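You operate a simulated robot arm through the tools that you are given. There is no shell and no other tool. Be economical: measure what you need, move in short steps, check, and stop when the job is done.

You run a simulated two-armed robot. Do the job below in one go: nothing can be reset, and whatever is moved stays where it is left.

TASK
Put the grey card on the top of the small white table. Take the small blue box from the top of the lamp bench and leave it on the perforated top of the suction table. Open the yellow rack tray, put the black light meter on the mesh of the yellow rack tray, then shut the tray. Push the deep teal drawer shut. Pick up the teal tube with one hand, pass it to the other hand and put it on the board of the copy stand. Put the hills print on a cream board on the low shelf of the frame bench away on the cream-framed bench. The order is free. Set down upright: teal tube.

It is judged by the outcome, as a careful person would: the job done as asked, and still so three seconds after it is handed in. It fails if anything else is knocked over, pushed out of place, dropped, spilled or broken.

THE ROBOT
Two 7-joint arms with two-finger parallel grippers on one trunk, on a base that drives. Base frame: it is fixed to the floor where the robot stands at the start and does not move with it; the origin is under the middle of the robot, x ahead of it, y to its left, z up. Readings come in m, degrees, newtons and seconds.
The left shoulder is at the start at [0.062, 0.198, 1.329], the right one opposite. Places, roughly: black light meter [1, 0.5, 0.75]; board of the copy stand [1, -0.3, 0.6]; cream-framed bench [-0.7, 2.1, 0.8]; deep teal drawer [2.3, 0.7, 0.2]; grey card (12x10x3 cm) [0.5, 0, 1.3]; hills print on a cream board [2.75, -0.25, 0.5]; mesh of the yellow rack tray [1.2, 2.2, 0.4]; perforated top of the suction table [0.5, 2.2, 0.8]; small blue box [1, 0.5, 0.75]; teal tube [3.25, 0.25, 0.75]; top of the small white table [5.1, -1.5, 0.8]; yellow rack tray [1.2, 2.2, 0.4]. Payload 1.57 kg a hand.
Tool frame (each hand has its own): the origin (TCP) lies between the finger pads and is the grasp point; the fingertips stand 0.03 m ahead of it; z points along the fingers, y is the line along which they close. The gripper opens to 0.11 m. The fingers are 0.024 m wide and 0.012 m thick; the gripper's body (0.048 by 0.112 m) begins 0.078 m behind the TCP.
Orientation is told as [roll, pitch, yaw] about the base's x, y, z axes, in that order, counted from this pose: with the fingers straight down and closing along the base's y, the tool's x points along the base's -x, its y along +y and its z along -z.

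THE INTERFACE
- The arms move only by the tool servo_tool. It takes "left_targets", "right_targets" or both (then of equal length, played together; a hand with none holds still); each is a list of rows, each a list of 7 numbers: the finger opening in mm, from 0 to 110, then the shift along the tool's x, y, z in mm, then the turn, a rotation vector about the tool's x, y, z in degrees. In form: [[grip, dx, dy, dz, rx, ry, rz], ...]. A call has 1 to 8 rows; each row shifts and turns the commanded pose from where the row before left it, along the tool's axes as they then stand. A row lasts 0.2 s, in which the tool goes at most 0.05 m and 8.6 degrees; a call with a longer step from one row to the next is refused whole, and so is a gripper value outside its range. A pose out of reach is approached as far as the arm can. The call stops where the force on the tool passes 40 N (or 10 N more than at its start, if that is more) or the arm is blocked; 0.2 s more then pass. Each finger travels about 0.072 m/s and halts on what it meets, pressing with about 42 N; the grip force reading is that of the motor and also rises with nothing between the fingers. The clock runs only during rows and for 0.2 s after the last one: add rows that do not move to give the fingers time. The reply holds the time, the measured pose of the TCP, the force on the tool along the base axes, the opening and the grip force, in the units named above and with some noise, with the torque about the TCP (base axes, N m) and any sound that the robot's microphone picked up.
- Cameras (640 x 400 px; columns grow to the right, rows downward): "scene" is now at [0.1265, 0.016, 1.9342]; the picture's right is [0.23, -0.97, 0.00], its down [-0.68, -0.16, -0.71] and it looks along [0.69, 0.16, -0.70] (base axes); focal length 281 px, centre (320, 200). "left" rides on the left gripper at [0.07, -0.016, -0.141] in its tool frame; the picture's right is [0.23, 0.97, 0.00], its down [-0.86, 0.20, -0.48] and it looks along [-0.47, 0.11, 0.88] (tool axes); focal length 222 px, centre (320, 200). "right" rides on the right gripper at [0.07, 0.016, -0.141] in its tool frame; the picture's right is [-0.23, 0.97, 0.00], its down [-0.85, -0.20, -0.48] and it looks along [-0.47, -0.11, 0.88] (tool axes); focal length 222 px, centre (320, 200). There is no depth. A picture from a camera that has moved, and an enlarged one, comes with that camera's place and axes in the base frame and with its lens. The place of the scene camera against the robot may be out by one fixed shift of up to 0.025 m in any direction.
- grab_frame(camera): a new picture of that camera. The clock stands still meanwhile.
- move_column(by): slides the trunk up (or, below 0, down) by that many m; the arms and the scene camera ride with it, the base frame stays. It gives what a move gives, with no picture.
- steer(legs): drives the robot by 1 to 6 legs, each [ahead, left, turn to the left] in m, m and degrees, along the robot's own axes; the way and the turn of a leg run together, so that a leg with both is an arc; at most 1.5 m and 180 degrees a leg. The arms and the cameras ride along, it lands a little off, and it stops where it bumps. It gives what a move gives.
- head_to(pan, tilt): turns the head with the scene camera to pan (to the left, within 86 degrees either way) and tilt (down, from -29 to 69), counted from straight ahead of the robot. It gives what a move gives.
- inspect(camera, box): a new picture of the part [left, top, right, bottom] of that camera's present view, enlarged. The clock stands still meanwhile.
- finish_job(): hands the job in; it is judged then, once.

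Work in short steps. Places have to be worked out from the pictures, the camera data and where the tool is seen: move nearer, look again, correct. Check each grasp and each placing, and mend what went wrong. You have 207 turns and 210 pictures in all, those below and enlarged ones among them. Open the grippers and draw the arms clear of the work before you hand the job in, unless the task says otherwise; then end with one line.

The tools are called after "Call:" as a command line: name --argument value ..., lists and objects as JSON in quotes. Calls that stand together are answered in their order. servo_tool: Moves the arms, as the interface text tells. Its arguments: {"type":"object","properties":{"left_targets":{"type":"array"},"right_targets":{"type":"array"}},"required":[]} The other tools are called the same way: move_column (by) slides the trunk up or down; steer (legs) drives the base; head_to (pan, tilt) turns the head that bears the scene camera; grab_frame (camera) takes a picture; inspect (camera, box) takes an enlarged picture of a part of a camera's view; finish_job () hands the job in.

At the start:

```text
time_s: 0.0
left_position: [0.3936, 0.2212, 1.5942]
left_tcp_rot: [-0.1, -0.1, 0.0]
left_contact_force: [0.0, 0.2, -0.6]
left_ft_torque: [-0.01, -0.03, -0.02]
left_grip_width: 0.1101
left_finger_force: 0.1
right_position: [0.3724, -0.0881, 1.5522]
right_tcp_rot: [0.0, 0.1, 0.1]
right_contact_force: [0.1, -0.5, 0.1]
right_ft_torque: [-0.03, 0.0, 0.02]
right_grip_width: 0.11
right_finger_force: 0.0
trunk travel left (down, up): [-0.925, 0.065]
robot x, y, heading: [0.0049, 0.0014, 0.0]
head pan, tilt: [13.2, 44.4]
```

scene: 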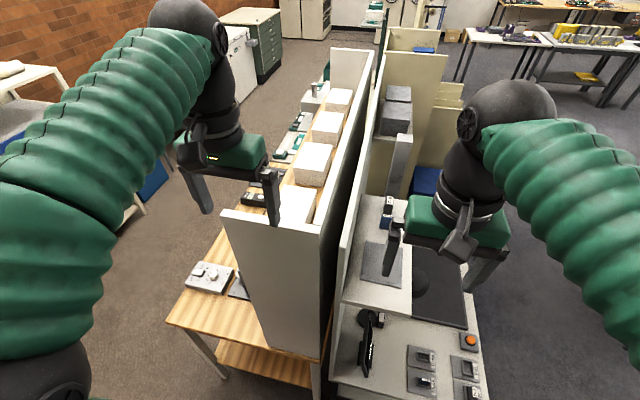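
right: 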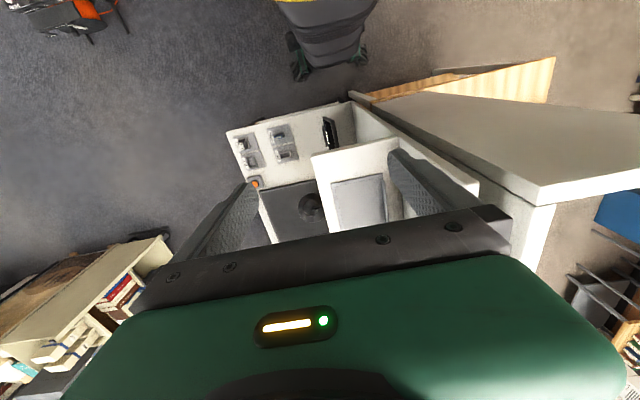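
left: 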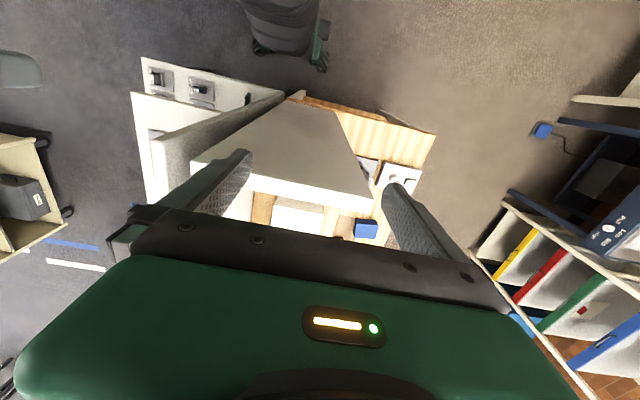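

I'll look around first, starting with wide views from the head to find the furniture.

Call:
head_to --pan 0 --tilt 20

Call:
grab_frame --camera "scene"

Call:
head_to --pan 70 --tilt 25

Call:
grab_frame --camera "scene"

Call:
head_to --pan -70 --tilt 25

Call:
grab_frame --camera "scene"

Call:
head_to --pan 0 --tilt 62

Call:
grab_frame --camera "scene"

```text
time_s: 0.9
left_position: [0.3921, 0.2211, 1.5957]
left_tcp_rot: [-0.1, -0.2, 0.0]
left_contact_force: [0.3, -0.8, -0.1]
left_ft_torque: [0.0, 0.0, 0.0]
left_grip_width: 0.1099
left_finger_force: 0.0
right_position: [0.3701, -0.0882, 1.5511]
right_tcp_rot: [0.1, 0.1, 0.0]
right_contact_force: [0.1, 0.3, -0.3]
right_ft_torque: [0.02, 0.0, 0.01]
right_grip_width: 0.1102
right_finger_force: 0.0
trunk travel left (down, up): [-0.925, 0.065]
robot x, y, heading: [-0.0013, -0.0006, -0.2]
head pan, tilt: [0.0, 20.0]
```

```text
206 pictures are left
camera scene: at [0.1397, -0.0028, 1.9719], right [0.0, -1.0, 0.0], down [-0.34, 0.0, -0.94], along [0.94, 0.0, -0.34], focal length 281 px, centre (320, 200)
```

scene: 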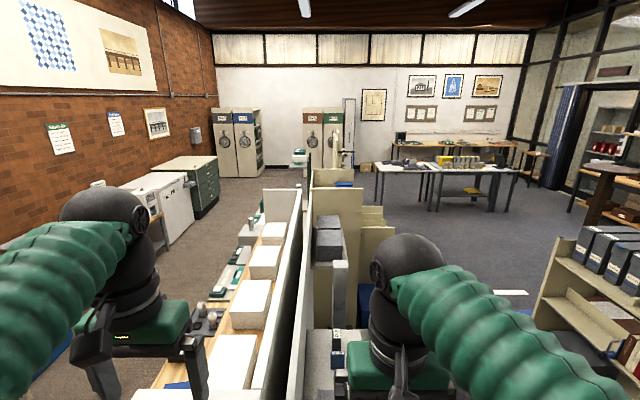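

```text
time_s: 2.3
left_position: [0.3926, 0.2214, 1.5937]
left_tcp_rot: [0.1, -0.1, 0.0]
left_contact_force: [0.0, 0.4, 0.2]
left_ft_torque: [0.03, 0.0, -0.04]
left_grip_width: 0.1102
left_finger_force: 0.0
right_position: [0.3703, -0.0887, 1.5519]
right_tcp_rot: [0.0, -0.1, 0.0]
right_contact_force: [0.7, -0.7, -0.4]
right_ft_torque: [0.0, -0.02, -0.03]
right_grip_width: 0.1099
right_finger_force: 0.1
trunk travel left (down, up): [-0.925, 0.065]
robot x, y, heading: [-0.0022, 0.0033, 0.1]
head pan, tilt: [70.0, 25.0]
```

```text
205 pictures are left
camera scene: at [0.078, 0.0838, 1.9639], right [0.94, -0.34, 0.0], down [-0.15, -0.4, -0.91], along [0.31, 0.85, -0.42], focal length 281 px, centre (320, 200)
```

scene: 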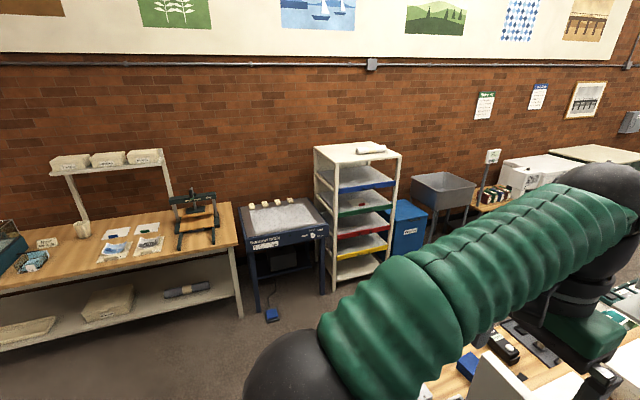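

```text
time_s: 4.5
left_position: [0.3926, 0.2217, 1.5942]
left_tcp_rot: [0.0, -0.1, -0.1]
left_contact_force: [-0.1, -0.8, -0.3]
left_ft_torque: [0.01, -0.01, -0.03]
left_grip_width: 0.11
left_finger_force: 0.1
right_position: [0.3717, -0.0888, 1.5509]
right_tcp_rot: [-0.1, -0.1, 0.0]
right_contact_force: [-0.3, -0.3, -0.4]
right_ft_torque: [-0.01, 0.04, -0.01]
right_grip_width: 0.1099
right_finger_force: 0.1
trunk travel left (down, up): [-0.925, 0.065]
robot x, y, heading: [0.0012, 0.0048, 0.2]
head pan, tilt: [-70.0, 25.0]
```

```text
204 pictures are left
camera scene: at [0.0779, -0.0895, 1.964], right [-0.94, -0.34, 0.0], down [-0.15, 0.4, -0.91], along [0.31, -0.85, -0.42], focal length 281 px, centre (320, 200)
```

scene: 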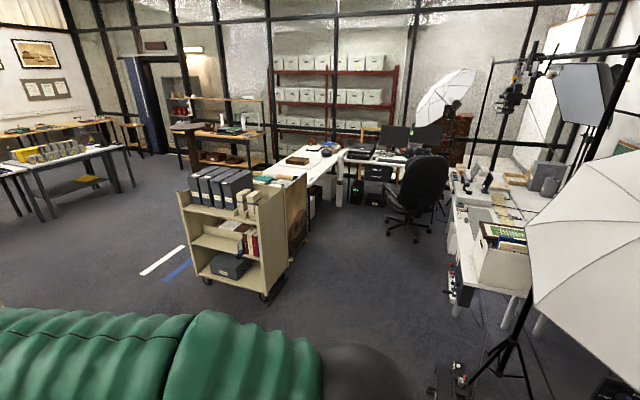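

```text
time_s: 5.9
left_position: [0.3925, 0.2235, 1.5942]
left_tcp_rot: [0.1, 0.0, 0.0]
left_contact_force: [0.1, 1.0, 0.0]
left_ft_torque: [0.01, -0.01, 0.0]
left_grip_width: 0.1101
left_finger_force: 0.1
right_position: [0.3706, -0.0881, 1.5503]
right_tcp_rot: [0.0, 0.0, -0.1]
right_contact_force: [0.8, 0.0, -0.5]
right_ft_torque: [0.01, 0.01, 0.01]
right_grip_width: 0.1102
right_finger_force: 0.1
trunk travel left (down, up): [-0.925, 0.065]
robot x, y, heading: [-0.0025, 0.0008, 0.0]
head pan, tilt: [0.0, 62.0]
```

```text
203 pictures are left
camera scene: at [0.1106, -0.0029, 1.9116], right [0.0, -1.0, 0.0], down [-0.88, 0.0, -0.47], along [0.47, 0.0, -0.88], focal length 281 px, centre (320, 200)
```

scene: 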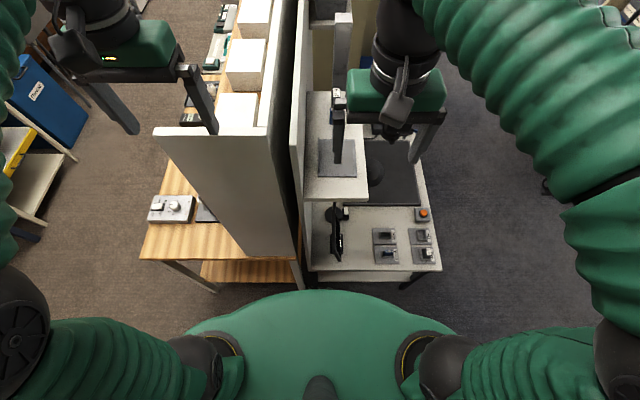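

The grey card seems to sit on the white shelf right ahead at about [0.53, -0.05, 1.29]. I'll enlarge that area before reaching.

Call:
inspect --camera "right" --box '[200, 80, 520, 280]'

Call:
inspect --camera "scene" --box '[240, 80, 480, 280]'

```text
2.00 times, centred on (360, 180) of right
camera zoom: at [0.3005, -0.0722, 1.692], right [0.23, 0.97, 0.0], down [0.86, -0.2, 0.48], along [0.47, -0.11, -0.88], focal length 444 px, centre (240, 240)
```

zoom: 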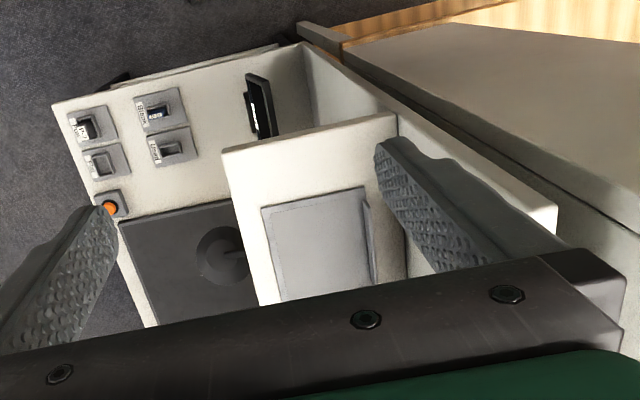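

```text
2.00 times, centred on (360, 180) of scene
camera zoom: at [0.1106, -0.0029, 1.9116], right [0.0, -1.0, 0.0], down [-0.88, 0.0, -0.47], along [0.47, 0.0, -0.88], focal length 562 px, centre (240, 240)
```

zoom: 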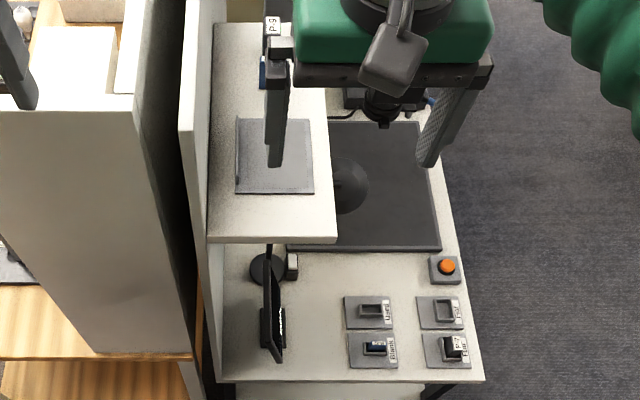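

The grey card looks like a thin plate with an upright lip along its left edge; that lip could be gripped from the near end. I'll pitch the right hand forward in place to look closer.

Call:
servo_tool --right_targets '[[110, 0, 0, 0, 0, -8, 0], [110, 0, 0, 0, 0, -8, 0], [110, 0, 0, 0, 0, -8, 0], [110, 0, 0, 0, 0, -8, 0], [110, 0, 0, 0, 0, -8, 0], [110, 0, 0, 0, 0, -5, 0]]'

Call:
grab_frame --camera "right"

Call:
head_to --pan 0 --tilt 50

Call:
grab_frame --camera "scene"

```text
time_s: 7.3
left_position: [0.3917, 0.2227, 1.5959]
left_tcp_rot: [0.0, -0.2, 0.0]
left_contact_force: [-0.4, -0.5, 0.2]
left_ft_torque: [-0.06, -0.01, 0.0]
left_grip_width: 0.1102
left_finger_force: 0.0
right_position: [0.4344, -0.0494, 1.4812]
right_tcp_rot: [-0.1, -45.1, 0.2]
right_contact_force: [-0.2, 0.8, 0.3]
right_ft_torque: [0.02, 0.03, 0.01]
right_grip_width: 0.11
right_finger_force: 0.0
right hand out of reach, approached as far as the arm can: row 3, 4, 5, 6
trunk travel left (down, up): [-0.925, 0.065]
robot x, y, heading: [-0.0, -0.0024, -0.3]
head pan, tilt: [0.0, 62.0]
```

```text
200 pictures are left
camera right: at [0.2846, -0.0342, 1.5309], right [0.16, 0.97, 0.16], down [0.26, -0.2, 0.94], along [0.95, -0.11, -0.29], focal length 222 px, centre (320, 200)
```

right: 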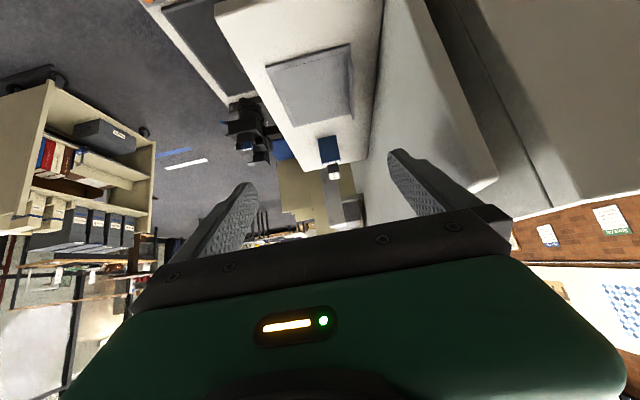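

```text
time_s: 8.1
left_position: [0.3929, 0.2224, 1.5943]
left_tcp_rot: [0.0, -0.2, 0.0]
left_contact_force: [-0.3, 0.0, 0.0]
left_ft_torque: [0.01, 0.02, -0.05]
left_grip_width: 0.1097
left_finger_force: 0.1
right_position: [0.435, -0.0505, 1.4816]
right_tcp_rot: [0.0, -45.0, 0.0]
right_contact_force: [-0.1, -0.2, 0.0]
right_ft_torque: [-0.03, 0.0, 0.01]
right_grip_width: 0.1101
right_finger_force: 0.0
trunk travel left (down, up): [-0.925, 0.065]
robot x, y, heading: [0.0005, 0.0006, -0.1]
head pan, tilt: [0.0, 50.0]
```

```text
199 pictures are left
camera scene: at [0.1217, -0.0028, 1.9264], right [0.0, -1.0, 0.0], down [-0.77, 0.0, -0.64], along [0.64, 0.0, -0.77], focal length 281 px, centre (320, 200)
```

scene: 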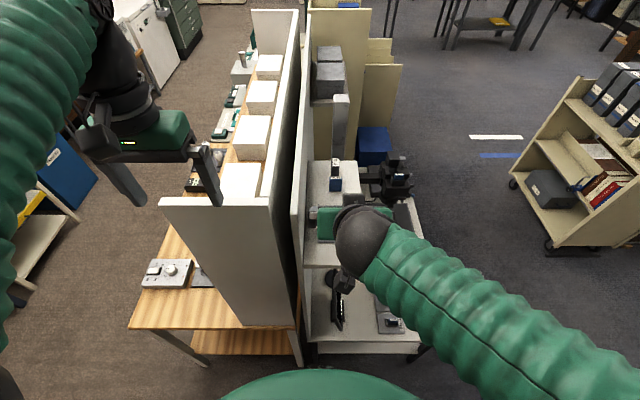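

I'll enlarge the card for its shape.

Call:
inspect --camera "right" --box '[220, 20, 420, 145]'

```text
3.20 times, centred on (320, 82) of right
camera zoom: at [0.2856, -0.0352, 1.5313], right [0.16, 0.97, 0.16], down [0.27, -0.2, 0.94], along [0.95, -0.11, -0.29], focal length 711 px, centre (320, 576)
```

zoom: 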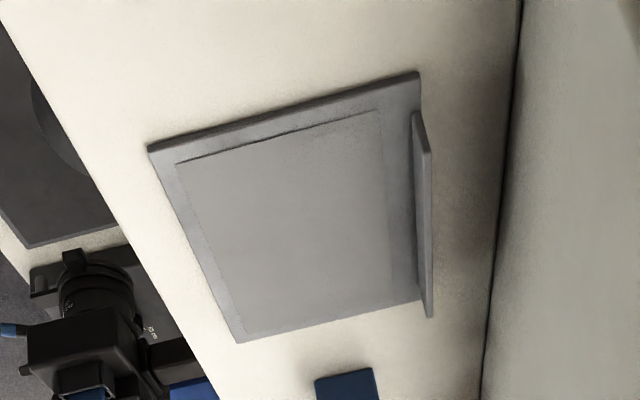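

The card is a plate at x 0.476–0.60, y −0.09–0.006, z≈1.29, with a 3 cm lip on its left edge and a wall at y≈0.043. I'll come in from its near end with the hand pitched forward, fingers part-open, stopping short of it first.

Call:
servo_tool --right_targets '[[80, 32, 17, 15, 0, 0, 0], [60, 32, 17, 15, 0, 0, 0], [40, 32, 17, 15, 0, 0, 0], [36, 0, 0, 0, 0, -8, 0], [36, 0, 0, 0, 0, -8, 0], [36, 0, 0, 0, 0, -4, 0]]'

Call:
grab_frame --camera "right"

Call:
grab_frame --camera "scene"

```text
time_s: 9.5
left_position: [0.3942, 0.2238, 1.5949]
left_tcp_rot: [-0.1, 0.1, 0.0]
left_contact_force: [0.6, -0.5, -0.1]
left_ft_torque: [0.0, 0.03, -0.03]
left_grip_width: 0.1097
left_finger_force: 0.0
right_position: [0.4063, 0.0078, 1.3833]
right_tcp_rot: [-0.3, -65.1, 0.2]
right_contact_force: [0.3, 0.5, -0.3]
right_ft_torque: [-0.02, 0.02, -0.02]
right_grip_width: 0.036
right_finger_force: 0.0
right hand out of reach, approached as far as the arm can: row 6
trunk travel left (down, up): [-0.925, 0.065]
robot x, y, heading: [-0.0024, -0.0004, 0.1]
head pan, tilt: [0.0, 50.0]
```

```text
197 pictures are left
camera right: at [0.2479, 0.0248, 1.3793], right [0.1, 0.97, 0.2], down [-0.07, -0.2, 0.98], along [0.99, -0.11, 0.05], focal length 222 px, centre (320, 200)
```

right: 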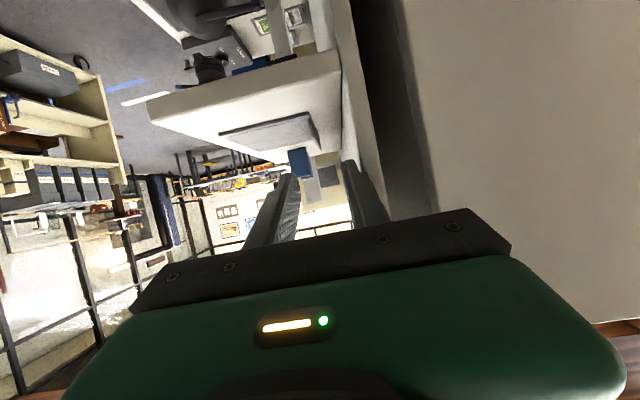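

```text
196 pictures are left
camera scene: at [0.1247, -0.0021, 1.9263], right [0.0, -1.0, 0.0], down [-0.77, 0.0, -0.64], along [0.64, 0.0, -0.77], focal length 281 px, centre (320, 200)
```

scene: 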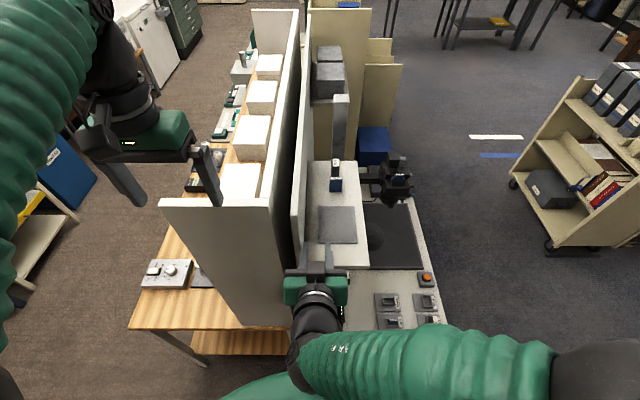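

I'll enlarge the lip relative to the fingers.

Call:
inspect --camera "right" --box '[200, 60, 400, 185]'

Call:
inspect --camera "scene" --box '[280, 170, 400, 280]'

```text
3.20 times, centred on (300, 122) of right
camera zoom: at [0.2479, 0.0248, 1.3793], right [0.1, 0.97, 0.2], down [-0.07, -0.2, 0.98], along [0.99, -0.11, 0.05], focal length 711 px, centre (384, 448)
```

zoom: 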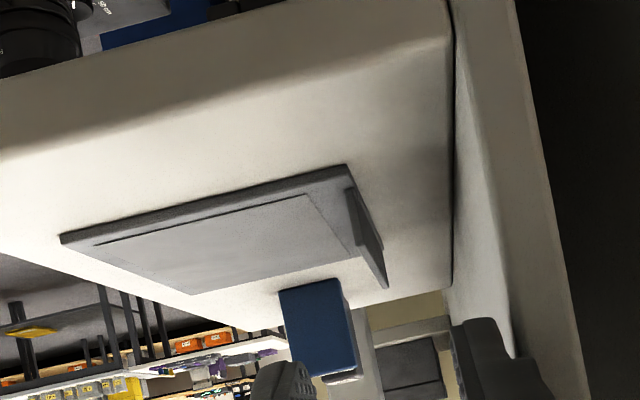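

```text
3.64 times, centred on (340, 225) of scene
camera zoom: at [0.1247, -0.0021, 1.9263], right [0.0, -1.0, 0.0], down [-0.77, 0.0, -0.64], along [0.64, 0.0, -0.77], focal length 1022 px, centre (247, 109)
```

zoom: 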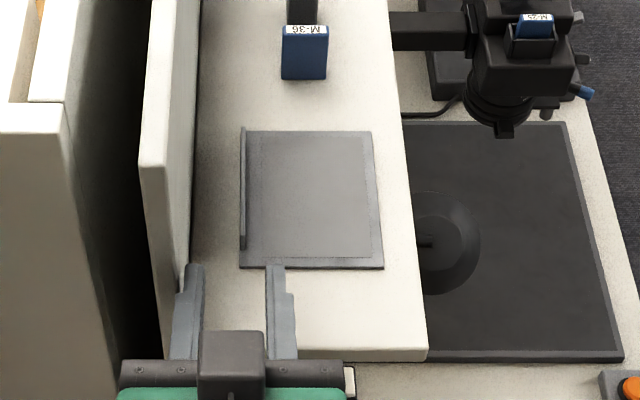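

The lip runs along x at y≈0.002 from x≈0.50; the wall front at x≈0.42 would hit the gripper body if I came straight in. So I'll yaw the hand 25° to point left past the wall, straddle the lip, drag the card right, then straighten.

Call:
servo_tool --right_targets '[[40, 0, 0, 0, -7.55, 0, -3.5], [40, 0, 0, 0, -7.55, 0, -3.5], [40, 0, 0, 0, -7.55, 0, -3.5], [40, 7.3, -24.4, 11.5, 0, 0, 0], [40, 7.3, -24.4, 11.5, 0, 0, 0], [40, 0, 0, 0, 0, 0, 0]]'

Call:
inspect --camera "scene" --box '[280, 170, 400, 280]'

Call:
grab_frame --camera "right"

```text
time_s: 10.1
left_position: [0.385, 0.201, 1.5992]
left_tcp_rot: [0.7, -0.4, -0.4]
left_contact_force: [1.1, -0.6, 0.3]
left_ft_torque: [-0.03, 0.02, -0.01]
left_grip_width: 0.1099
left_finger_force: 0.0
right_position: [0.4193, 0.0119, 1.3916]
right_tcp_rot: [1.2, -64.3, 12.3]
right_contact_force: [-25.9, -26.9, 11.8]
right_ft_torque: [0.26, -0.22, 0.04]
right_grip_width: 0.0241
right_finger_force: 0.0
right hand out of reach, approached as far as the arm can: row 1, 2
trunk travel left (down, up): [-0.925, 0.065]
robot x, y, heading: [-0.0002, -0.0021, 0.0]
head pan, tilt: [0.0, 50.0]
stopped in row 2 (right hand): the force on the tool passed its limit at 44 N (the readings are from after the stop); the commanded pose is now the measured one
```

```text
3.64 times, centred on (340, 225) of scene
camera zoom: at [0.1135, -0.0356, 1.9273], right [0.0, -1.0, -0.02], down [-0.76, 0.01, -0.65], along [0.65, 0.01, -0.76], focal length 1022 px, centre (247, 109)
```

zoom: 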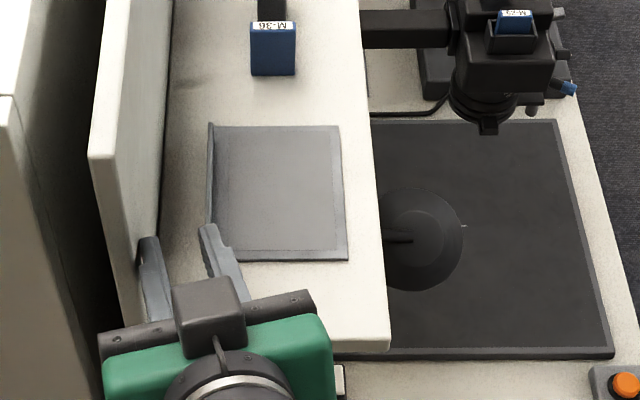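

```text
192 pictures are left
camera right: at [0.2623, -0.0089, 1.3887], right [-0.13, 0.97, 0.21], down [-0.01, -0.22, 0.98], along [0.99, 0.12, 0.04], focal length 222 px, centre (320, 200)
```

right: 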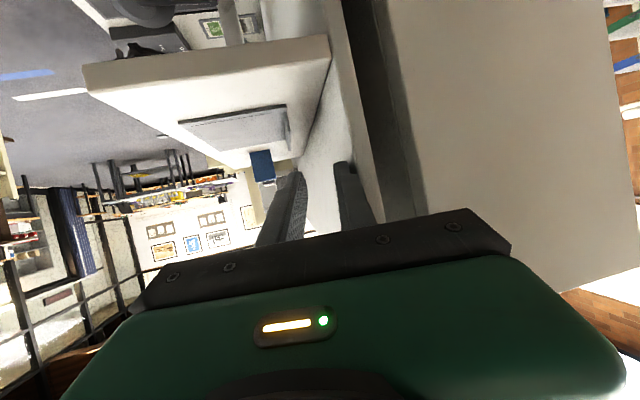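

The left finger pressed on the wall's front edge. I'll back off rightward and a bit back.

Call:
servo_tool --right_targets '[[36, 6.5, -22, -13, 0, 0, 0], [36, 6.5, -22, -13, 0, 0, 0], [36, 0, 0, 0, 0, 0, 0]]'

Call:
inspect --camera "scene" --box '[280, 170, 400, 280]'

```text
time_s: 10.9
left_position: [0.3893, 0.2161, 1.5965]
left_tcp_rot: [0.1, -0.4, 0.0]
left_contact_force: [0.5, 0.5, 0.7]
left_ft_torque: [-0.02, 0.0, 0.03]
left_grip_width: 0.1101
left_finger_force: 0.1
right_position: [0.4395, 0.0098, 1.4087]
right_tcp_rot: [0.2, -64.4, 13.5]
right_contact_force: [-7.3, -11.8, 2.8]
right_ft_torque: [0.06, -0.05, -0.02]
right_grip_width: 0.0272
right_finger_force: 0.2
right hand out of reach, approached as far as the arm can: row 1, 2
trunk travel left (down, up): [-0.925, 0.065]
robot x, y, heading: [0.002, -0.0043, -0.3]
head pan, tilt: [0.0, 50.0]
```

```text
3.64 times, centred on (340, 225) of scene
camera zoom: at [0.1181, -0.0116, 1.9269], right [0.0, -1.0, 0.0], down [-0.77, 0.0, -0.64], along [0.64, 0.0, -0.77], focal length 1022 px, centre (247, 109)
```

zoom: 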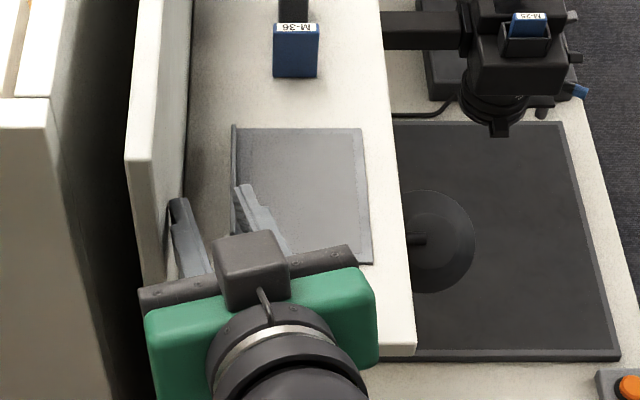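

The arm is folded too close to the body. I'll lift the hand clear, then back the base up about 15 cm for room.

Call:
servo_tool --right_targets '[[36, -24, -10, -13, 0, 0, 0], [36, -24, -10, -13, 0, 0, 0], [36, -24, -10, -13, 0, 0, 0], [36, 0, 0, 0, 0, 0, 0]]'

Call:
steer --legs '[[-0.18, 0, 0]]'

Call:
grab_frame --camera "scene"

```text
time_s: 11.9
left_position: [0.3938, 0.2147, 1.5947]
left_tcp_rot: [0.2, -0.1, -0.3]
left_contact_force: [-0.4, 0.0, -1.1]
left_ft_torque: [0.03, 0.04, 0.01]
left_grip_width: 0.11
left_finger_force: 0.0
right_position: [0.4458, -0.0198, 1.4835]
right_tcp_rot: [0.4, -63.9, 13.4]
right_contact_force: [0.1, -0.5, 0.4]
right_ft_torque: [0.02, -0.01, 0.03]
right_grip_width: 0.0359
right_finger_force: 0.0
trunk travel left (down, up): [-0.925, 0.065]
robot x, y, heading: [0.0029, 0.0025, -0.0]
head pan, tilt: [0.0, 50.0]
```

```text
time_s: 13.4
left_position: [0.2169, 0.2228, 1.5922]
left_tcp_rot: [-0.1, 0.1, 0.1]
left_contact_force: [0.1, -0.4, 0.1]
left_ft_torque: [-0.01, 0.05, -0.01]
left_grip_width: 0.1099
left_finger_force: 0.1
right_position: [0.269, -0.0131, 1.4834]
right_tcp_rot: [0.0, -63.7, 14.1]
right_contact_force: [0.4, -0.2, 0.2]
right_ft_torque: [0.0, 0.04, 0.01]
right_grip_width: 0.0358
right_finger_force: 0.1
trunk travel left (down, up): [-0.925, 0.065]
robot x, y, heading: [-0.1813, -0.0046, 0.1]
head pan, tilt: [0.0, 50.0]
```

```text
190 pictures are left
camera scene: at [-0.0526, -0.002, 1.9259], right [0.0, -1.0, 0.0], down [-0.77, 0.0, -0.64], along [0.64, 0.0, -0.77], focal length 281 px, centre (320, 200)
```

scene: 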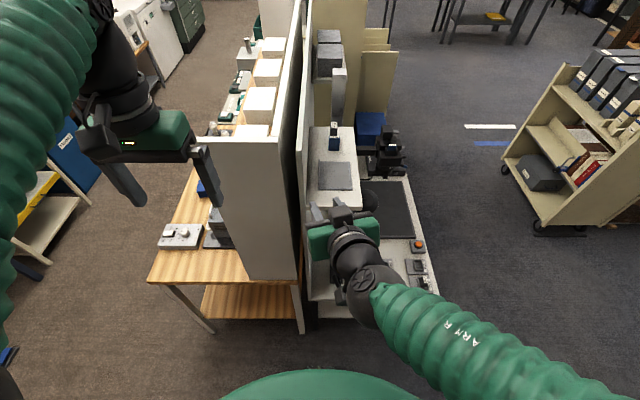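

Backed up. Now yaw to 25° and go to the pre-approach at about [0.44, -0.03, 1.36].

Call:
servo_tool --right_targets '[[40, 0, 0, 0, -7.55, 0, -3.5], [40, 0, 0, 0, -2.4, 0, -1.1], [40, 9.8, -17.5, 37.2, 0, 0, 0], [40, 9.8, -17.5, 37.2, 0, 0, 0], [40, 9.8, -17.5, 37.2, 0, 0, 0], [40, 9.8, -17.5, 37.2, 0, 0, 0], [40, 9.8, -17.5, 37.2, 0, 0, 0], [40, 0, 0, 0, 0, 0, 0]]'

Call:
inspect --camera "scene" --box '[270, 120, 390, 230]'

Call:
grab_frame --camera "right"

```text
time_s: 15.2
left_position: [0.209, 0.222, 1.5944]
left_tcp_rot: [-0.2, -0.2, 0.0]
left_contact_force: [-0.2, -0.5, -0.3]
left_ft_torque: [0.0, -0.02, -0.02]
left_grip_width: 0.1101
left_finger_force: 0.1
right_position: [0.3554, -0.0141, 1.4139]
right_tcp_rot: [0.2, -63.7, 24.5]
right_contact_force: [0.1, -0.7, -0.4]
right_ft_torque: [0.03, -0.02, 0.04]
right_grip_width: 0.04
right_finger_force: 0.1
right hand out of reach, approached as far as the arm can: row 1, 5, 6, 7
trunk travel left (down, up): [-0.925, 0.065]
robot x, y, heading: [-0.1816, -0.0018, 0.0]
head pan, tilt: [0.0, 50.0]
```

```text
3.64 times, centred on (330, 175) of scene
camera zoom: at [-0.059, -0.0029, 1.9264], right [0.0, -1.0, 0.0], down [-0.77, 0.0, -0.64], along [0.64, 0.0, -0.77], focal length 1022 px, centre (284, 291)
```

zoom: 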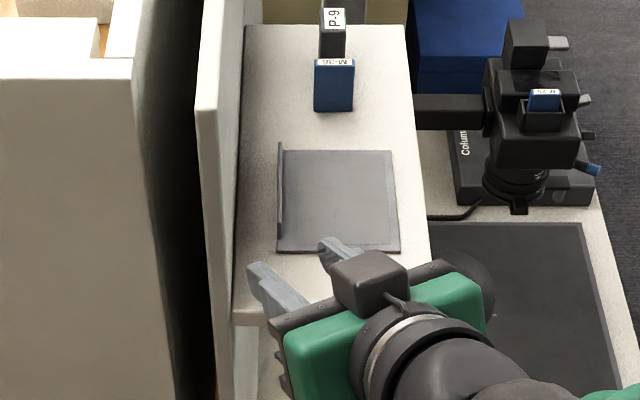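

```text
188 pictures are left
camera right: at [0.2054, -0.0658, 1.413], right [-0.31, 0.93, 0.21], down [0.04, -0.2, 0.98], along [0.95, 0.32, 0.03], focal length 222 px, centre (320, 200)
```

right: 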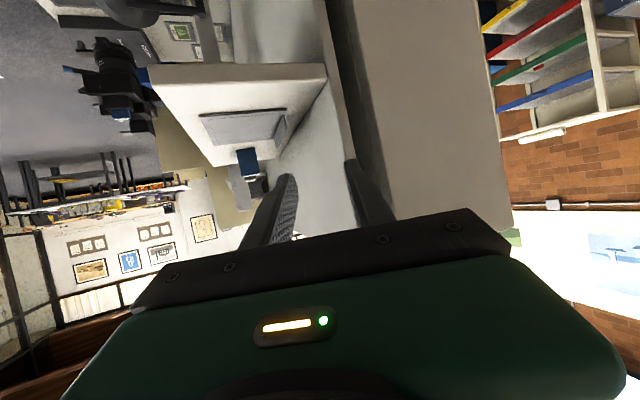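

The right arm can't cross the body well. I'll shift the robot about 0.2 m to the left so the card lies ahead of the right shoulder.

Call:
steer --legs '[[-0.1, 0, 0], [0, 0.2, 0]]'

Call:
servo_tool --right_targets '[[40, 0, -45, 0, 0, 0, 0], [40, 0, -45, 0, 0, 0, 0], [40, 0, -45, 0, 0, 0, 0], [40, 0, -45, 0, 0, 0, 0]]'

Call:
grab_frame --camera "scene"

```text
time_s: 17.5
left_position: [0.1011, 0.3999, 1.598]
left_tcp_rot: [0.7, -0.3, -0.1]
left_contact_force: [-0.5, -0.5, -0.2]
left_ft_torque: [-0.03, 0.0, -0.02]
left_grip_width: 0.11
left_finger_force: 0.1
right_position: [0.2493, 0.1649, 1.416]
right_tcp_rot: [1.3, -64.3, 23.3]
right_contact_force: [-0.3, -1.9, 0.1]
right_ft_torque: [0.05, 0.0, 0.08]
right_grip_width: 0.04
right_finger_force: 0.0
trunk travel left (down, up): [-0.925, 0.065]
robot x, y, heading: [-0.2811, 0.1952, -0.2]
head pan, tilt: [0.0, 50.0]
```

```text
time_s: 18.5
left_position: [0.1104, 0.4179, 1.5947]
left_tcp_rot: [0.0, 0.0, 0.0]
left_contact_force: [0.0, 0.4, 0.3]
left_ft_torque: [0.01, 0.0, -0.01]
left_grip_width: 0.1099
left_finger_force: 0.1
right_position: [0.3008, 0.1049, 1.4916]
right_tcp_rot: [-0.8, -62.9, 24.2]
right_contact_force: [0.6, -0.6, 0.9]
right_ft_torque: [0.01, -0.03, 0.04]
right_grip_width: 0.0397
right_finger_force: 0.1
right hand out of reach, approached as far as the arm can: row 1, 2, 3, 4
trunk travel left (down, up): [-0.925, 0.065]
robot x, y, heading: [-0.2836, 0.1963, -0.0]
head pan, tilt: [0.0, 50.0]
```

```text
187 pictures are left
camera scene: at [-0.158, 0.1789, 1.9261], right [0.0, -1.0, -0.01], down [-0.77, 0.0, -0.64], along [0.64, 0.01, -0.77], focal length 281 px, centre (320, 200)
```

scene: 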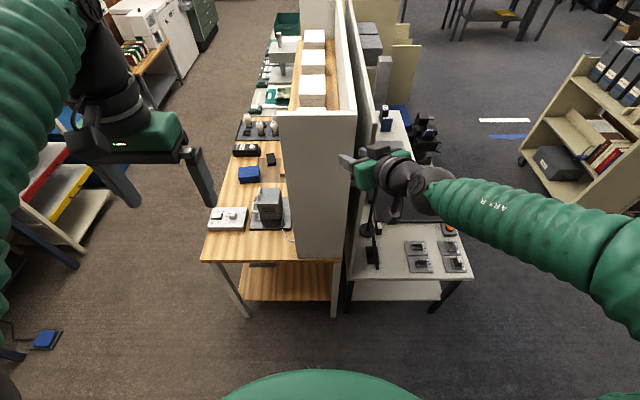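

The fold of the arm limits that pose. I'll go back to the near-vertical tool posture (as at the start) and use the trunk for height; then pinch the card across its 10 cm width from above.

Call:
servo_tool --right_targets '[[110, 0, 0, 0, 7.55, 0, 3.5], [110, 0, 0, 0, 7.55, 0, 3.5], [110, 0, 0, 0, 7.3, 0, 3.4], [110, 0, 0, 0, 0, 8.5, 0], [110, 0, 0, 0, 0, 8.5, 0], [110, 0, 0, 0, 0, 8.5, 0], [110, 0, 0, 0, 0, 8.5, 0], [110, 0, 0, 0, 0, 8.5, 0]]'

Call:
steer --legs '[[0, -0.15, 0]]'

```text
time_s: 20.3
left_position: [0.1068, 0.4169, 1.5957]
left_tcp_rot: [0.0, -0.1, -0.1]
left_contact_force: [-0.6, -0.5, 0.2]
left_ft_torque: [0.02, 0.0, -0.02]
left_grip_width: 0.1099
left_finger_force: 0.1
right_position: [0.2381, 0.0733, 1.4934]
right_tcp_rot: [-0.3, -21.2, 0.0]
right_contact_force: [-0.8, -0.1, 0.5]
right_ft_torque: [0.05, 0.01, 0.01]
right_grip_width: 0.1098
right_finger_force: 0.0
right hand out of reach, approached as far as the arm can: row 6, 7, 8
trunk travel left (down, up): [-0.925, 0.065]
robot x, y, heading: [-0.283, 0.1937, 0.2]
head pan, tilt: [0.0, 50.0]
```

```text
time_s: 21.7
left_position: [0.1075, 0.3273, 1.5863]
left_tcp_rot: [-1.9, -0.1, 0.0]
left_contact_force: [-0.5, 0.2, 0.3]
left_ft_torque: [0.04, 0.03, 0.02]
left_grip_width: 0.11
left_finger_force: 0.0
right_position: [0.2381, -0.0173, 1.4979]
right_tcp_rot: [-2.6, -21.5, 1.4]
right_contact_force: [0.6, 0.5, 0.0]
right_ft_torque: [0.04, 0.02, 0.04]
right_grip_width: 0.11
right_finger_force: 0.1
trunk travel left (down, up): [-0.925, 0.065]
robot x, y, heading: [-0.2844, 0.057, -0.2]
head pan, tilt: [0.0, 50.0]
```

Lower the trunk 0.10 m (hand to z≈1.40) and creep forward so the hand comes above the card.

Call:
move_column --by -0.1

Call:
steer --legs '[[0.2, -0.02, 0]]'

Call:
grab_frame --camera "right"

Call:
grab_frame --camera "scene"

```text
time_s: 23.0
left_position: [0.1057, 0.2564, 1.4982]
left_tcp_rot: [0.7, -0.2, -0.2]
left_contact_force: [0.7, 1.1, -0.3]
left_ft_torque: [0.05, 0.0, 0.0]
left_grip_width: 0.1101
left_finger_force: 0.0
right_position: [0.2367, -0.0834, 1.3936]
right_tcp_rot: [0.3, -21.7, 0.1]
right_contact_force: [-0.4, -1.3, -0.6]
right_ft_torque: [0.07, 0.03, 0.04]
right_grip_width: 0.1103
right_finger_force: 0.1
trunk travel left (down, up): [-0.825, 0.165]
robot x, y, heading: [-0.2822, 0.0534, -0.3]
head pan, tilt: [0.0, 50.0]
```

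```text
time_s: 24.6
left_position: [0.3066, 0.2654, 1.4962]
left_tcp_rot: [-0.2, -0.5, -0.1]
left_contact_force: [0.8, 0.2, 0.9]
left_ft_torque: [-0.06, -0.02, 0.0]
left_grip_width: 0.1101
left_finger_force: 0.1
right_position: [0.437, -0.0759, 1.3986]
right_tcp_rot: [-0.7, -21.8, 0.7]
right_contact_force: [0.3, -0.4, -0.4]
right_ft_torque: [0.05, -0.04, -0.03]
right_grip_width: 0.1102
right_finger_force: 0.0
trunk travel left (down, up): [-0.825, 0.165]
robot x, y, heading: [-0.077, 0.0367, 0.4]
head pan, tilt: [0.0, 50.0]
```

```text
186 pictures are left
camera right: at [0.3189, -0.0606, 1.5026], right [0.2, 0.98, 0.07], down [0.62, -0.19, 0.76], along [0.76, -0.11, -0.64], focal length 222 px, centre (320, 200)
```

right: 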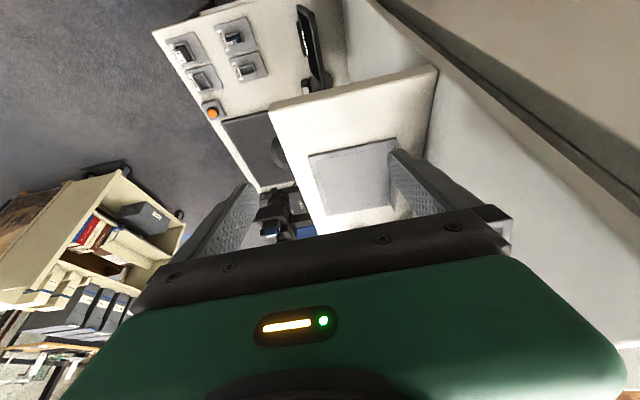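

```text
185 pictures are left
camera scene: at [0.037, 0.0414, 1.8269], right [0.0, -1.0, 0.0], down [-0.76, 0.0, -0.65], along [0.65, 0.0, -0.76], focal length 281 px, centre (320, 200)
```

scene: 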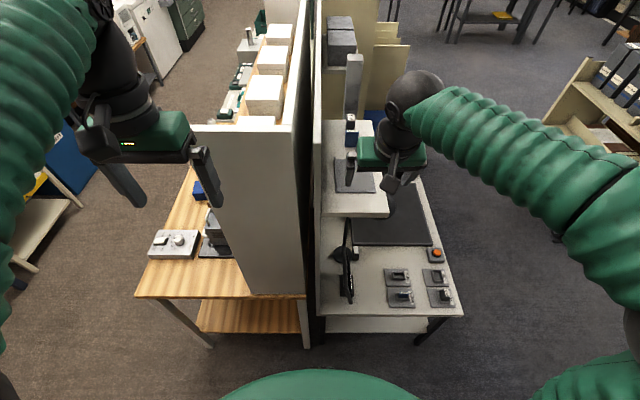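

The card's plate is at x≥0.482, y −0.093…+0.007. I'll move the right hand over it to [0.53, −0.043, 1.36].

Call:
servo_tool --right_targets '[[110, -24, 11, 23.6, 0, 0, 0], [110, -24, 11, 23.6, 0, 0, 0], [110, -24, 11, 23.6, 0, 0, 0], [110, 0, 0, 0, 0, 0, 0]]'

Call:
grab_frame --camera "right"

Call:
inspect --camera "scene" --box '[290, 110, 410, 220]'

```text
time_s: 25.6
left_position: [0.313, 0.2508, 1.4968]
left_tcp_rot: [0.3, 0.0, -0.1]
left_contact_force: [0.9, -0.3, -0.3]
left_ft_torque: [0.03, 0.02, 0.01]
left_grip_width: 0.1102
left_finger_force: 0.1
right_position: [0.4489, -0.0941, 1.3723]
right_tcp_rot: [-0.2, -21.7, 0.3]
right_contact_force: [-0.6, -0.2, -0.4]
right_ft_torque: [0.04, 0.0, -0.02]
right_grip_width: 0.1098
right_finger_force: 0.0
right hand out of reach, approached as far as the arm can: row 1, 2, 3
trunk travel left (down, up): [-0.825, 0.165]
robot x, y, heading: [-0.0812, 0.0341, 0.3]
head pan, tilt: [0.0, 50.0]
```

```text
184 pictures are left
camera right: at [0.332, -0.0789, 1.4771], right [0.21, 0.98, 0.08], down [0.62, -0.19, 0.76], along [0.76, -0.11, -0.64], focal length 222 px, centre (320, 200)
```

right: 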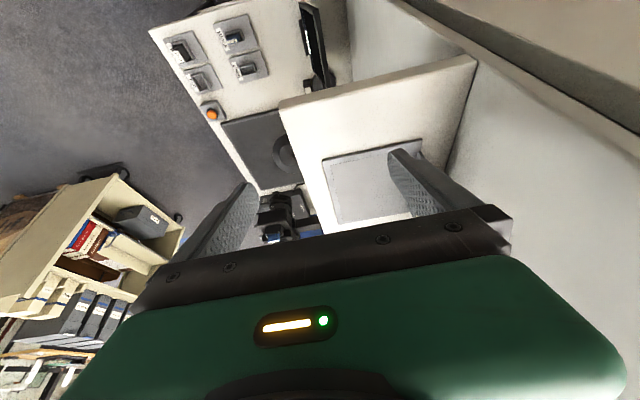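

```text
3.64 times, centred on (350, 165) of scene
camera zoom: at [0.0473, 0.0281, 1.8262], right [0.0, -1.0, 0.0], down [-0.77, 0.0, -0.64], along [0.64, 0.0, -0.77], focal length 1022 px, centre (211, 327)
```

zoom: 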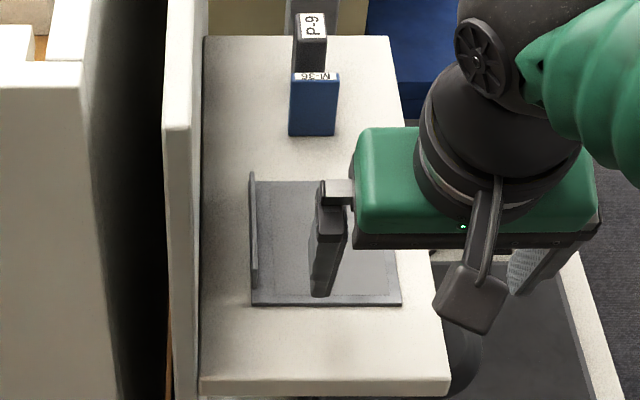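

The arm is at its reach limit, so I'll drive forward 8 cm (back to the known-free start x), then shift the hand left.

Call:
servo_tool --right_targets '[[110, -18.6, 0, -46, 0, 0, 0]]'

Call:
steer --legs '[[0.08, 0.03, 0]]'

Call:
move_column --by 0.03

```text
time_s: 26.0
left_position: [0.3091, 0.2595, 1.4957]
left_tcp_rot: [0.0, -0.4, 0.1]
left_contact_force: [-0.2, -0.3, -0.1]
left_ft_torque: [-0.04, -0.02, 0.01]
left_grip_width: 0.1101
left_finger_force: 0.1
right_position: [0.4445, -0.0886, 1.4234]
right_tcp_rot: [-0.5, -21.8, 0.7]
right_contact_force: [0.4, 0.3, 1.7]
right_ft_torque: [-0.01, 0.02, 0.06]
right_grip_width: 0.11
right_finger_force: 0.1
trunk travel left (down, up): [-0.825, 0.165]
robot x, y, heading: [-0.0752, 0.0373, 0.3]
head pan, tilt: [0.0, 50.0]
```

```text
time_s: 27.1
left_position: [0.3776, 0.2842, 1.5002]
left_tcp_rot: [0.2, -0.9, 0.0]
left_contact_force: [-0.8, -0.6, 0.4]
left_ft_torque: [0.04, -0.06, 0.02]
left_grip_width: 0.1103
left_finger_force: 0.1
right_position: [0.5148, -0.0643, 1.4272]
right_tcp_rot: [-0.3, -22.2, 0.5]
right_contact_force: [-0.7, -0.5, 1.0]
right_ft_torque: [-0.01, -0.05, 0.02]
right_grip_width: 0.1102
right_finger_force: 0.0
trunk travel left (down, up): [-0.825, 0.165]
robot x, y, heading: [0.0031, 0.0652, -0.1]
head pan, tilt: [0.0, 50.0]
```

```text
time_s: 27.9
left_position: [0.3859, 0.2892, 1.5279]
left_tcp_rot: [0.0, -0.6, 0.0]
left_contact_force: [-0.2, -1.2, -0.1]
left_ft_torque: [-0.03, -0.02, 0.03]
left_grip_width: 0.1099
left_finger_force: 0.0
right_position: [0.5226, -0.0562, 1.4553]
right_tcp_rot: [-0.6, -21.9, 0.6]
right_contact_force: [-0.4, 0.7, -0.6]
right_ft_torque: [0.0, -0.05, 0.01]
right_grip_width: 0.1097
right_finger_force: 0.1
trunk travel left (down, up): [-0.855, 0.135]
robot x, y, heading: [-0.0002, 0.0683, 0.0]
head pan, tilt: [0.0, 50.0]
```

Now go down to about z=1.365 above the card, correcting y, and look.

Call:
servo_tool --right_targets '[[110, 16.7, 6.5, 41.7, 0, 0, 0], [110, 16.7, 6.5, 41.7, 0, 0, 0], [110, 0, 0, 0, 0, 0, 0]]'

Call:
grab_frame --camera "right"

Call:
inspect --camera "scene" --box '[290, 140, 410, 250]'

```text
time_s: 28.7
left_position: [0.3892, 0.2893, 1.5266]
left_tcp_rot: [0.0, -0.3, 0.0]
left_contact_force: [0.9, 0.0, 0.4]
left_ft_torque: [-0.02, 0.0, 0.0]
left_grip_width: 0.1103
left_finger_force: 0.0
right_position: [0.5173, -0.0487, 1.3662]
right_tcp_rot: [-0.6, -21.8, 0.5]
right_contact_force: [-0.6, -0.4, -0.6]
right_ft_torque: [-0.01, 0.01, -0.02]
right_grip_width: 0.1099
right_finger_force: 0.1
right hand out of reach, approached as far as the arm can: row 2
trunk travel left (down, up): [-0.855, 0.135]
robot x, y, heading: [-0.0001, 0.0666, 0.0]
head pan, tilt: [0.0, 50.0]
```

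```text
182 pictures are left
camera right: at [0.4008, -0.0325, 1.4703], right [0.2, 0.98, 0.08], down [0.62, -0.19, 0.76], along [0.76, -0.11, -0.64], focal length 222 px, centre (320, 200)
```

right: 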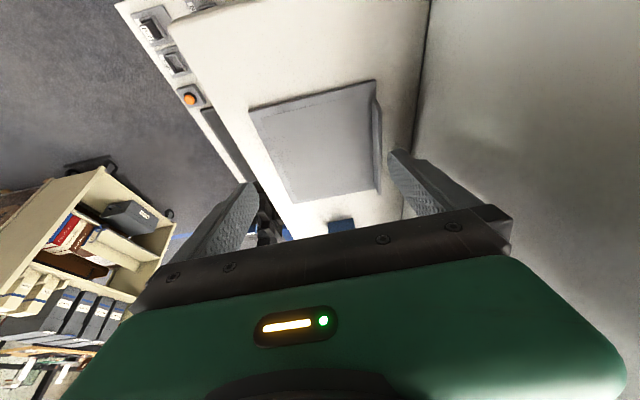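

```text
3.64 times, centred on (350, 195) of scene
camera zoom: at [0.1235, 0.0681, 1.8565], right [0.0, -1.0, 0.0], down [-0.77, 0.0, -0.64], along [0.64, 0.0, -0.77], focal length 1022 px, centre (211, 218)
```

zoom: 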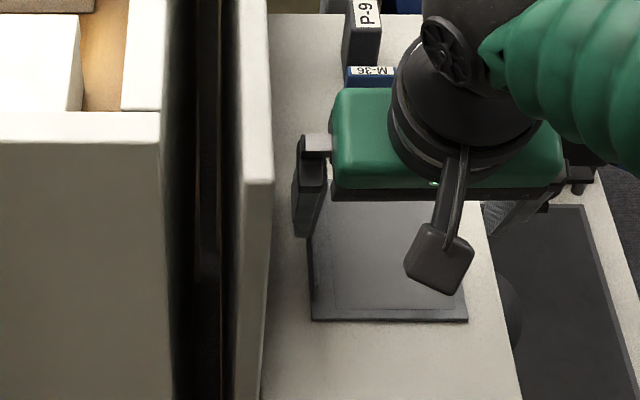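

Card centre y≈−0.0435; the hand is at −0.0487. I'll shift 5 mm left, then lower using the trunk in two steps with a check.

Call:
servo_tool --right_targets '[[110, 0, 5, 0, 0, 0, 0], [110, 0, 0, 0, 0, 0, 0]]'

Call:
move_column --by -0.02

Call:
inspect --camera "right" --box '[200, 60, 480, 235]'

Call:
inspect --camera "scene" --box '[290, 140, 410, 250]'

```text
time_s: 29.3
left_position: [0.3897, 0.285, 1.5274]
left_tcp_rot: [0.2, -0.3, 0.0]
left_contact_force: [-0.3, 0.0, 0.0]
left_ft_torque: [0.02, -0.02, -0.01]
left_grip_width: 0.1099
left_finger_force: 0.1
right_position: [0.5163, -0.0514, 1.3663]
right_tcp_rot: [-0.3, -21.8, 0.7]
right_contact_force: [-0.3, -0.2, 0.0]
right_ft_torque: [0.0, 0.02, 0.0]
right_grip_width: 0.1102
right_finger_force: 0.0
trunk travel left (down, up): [-0.855, 0.135]
robot x, y, heading: [0.0011, 0.0694, -0.1]
head pan, tilt: [0.0, 50.0]
```

```text
time_s: 29.9
left_position: [0.3888, 0.2839, 1.5059]
left_tcp_rot: [0.2, -0.3, 0.0]
left_contact_force: [-0.4, 0.1, 0.6]
left_ft_torque: [-0.03, -0.02, 0.02]
left_grip_width: 0.11
left_finger_force: 0.1
right_position: [0.5184, -0.0498, 1.3456]
right_tcp_rot: [-0.2, -21.8, 0.4]
right_contact_force: [-0.7, -1.0, -0.4]
right_ft_torque: [0.01, 0.02, 0.0]
right_grip_width: 0.1101
right_finger_force: 0.0
trunk travel left (down, up): [-0.835, 0.155]
robot x, y, heading: [0.0002, 0.0636, -0.2]
head pan, tilt: [0.0, 50.0]
```

```text
2.29 times, centred on (340, 148) of right
camera zoom: at [0.3996, -0.0328, 1.4504], right [0.2, 0.98, 0.08], down [0.62, -0.19, 0.76], along [0.76, -0.11, -0.64], focal length 508 px, centre (274, 320)
```

zoom: 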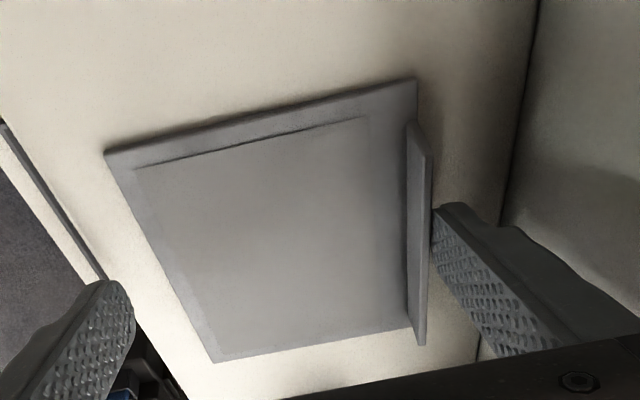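

```text
3.64 times, centred on (350, 195) of scene
camera zoom: at [0.1253, 0.0628, 1.8364], right [0.0, -1.0, 0.0], down [-0.77, 0.0, -0.64], along [0.64, 0.0, -0.77], focal length 1022 px, centre (211, 218)
```

zoom: 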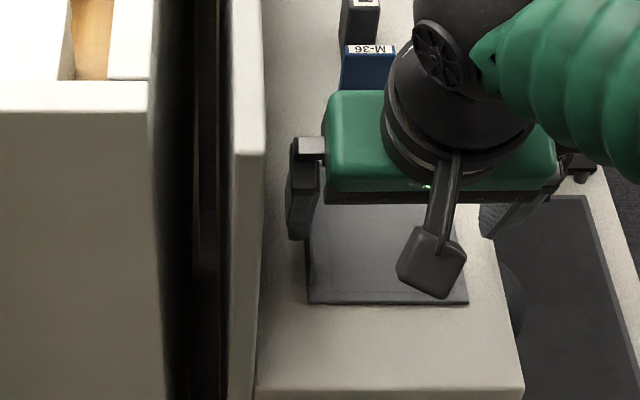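

Left finger is only ~2 mm clear of the lip; shift a little more left.

Call:
servo_tool --right_targets '[[110, 0, 7, 0, 0, 0, 0], [110, 0, 0, 0, 0, 0, 0], [110, 0, 0, 0, 0, 0, 0]]'

Call:
inspect --camera "right" --box '[200, 60, 480, 235]'

```text
time_s: 30.8
left_position: [0.3911, 0.2863, 1.5064]
left_tcp_rot: [0.2, -0.2, 0.0]
left_contact_force: [0.7, 0.1, 0.4]
left_ft_torque: [0.0, -0.03, 0.02]
left_grip_width: 0.1099
left_finger_force: 0.0
right_position: [0.5141, -0.0434, 1.3455]
right_tcp_rot: [-0.3, -21.7, 0.4]
right_contact_force: [-0.4, -0.7, -0.4]
right_ft_torque: [0.0, -0.02, 0.0]
right_grip_width: 0.1099
right_finger_force: 0.1
trunk travel left (down, up): [-0.835, 0.155]
robot x, y, heading: [0.0011, 0.0616, -0.3]
head pan, tilt: [0.0, 50.0]
```

```text
2.29 times, centred on (340, 148) of right
camera zoom: at [0.3969, -0.0272, 1.4503], right [0.2, 0.98, 0.08], down [0.62, -0.19, 0.76], along [0.76, -0.11, -0.64], focal length 508 px, centre (274, 320)
```

zoom: 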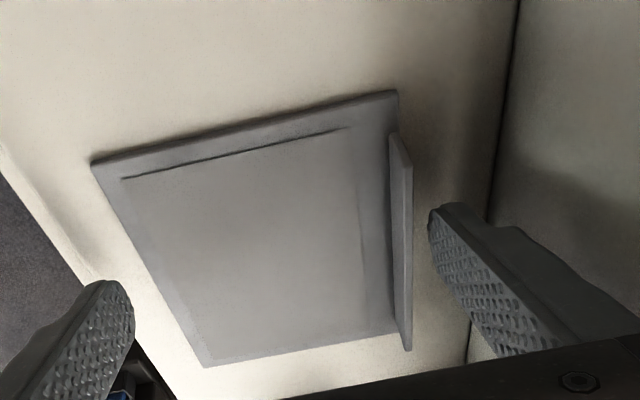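

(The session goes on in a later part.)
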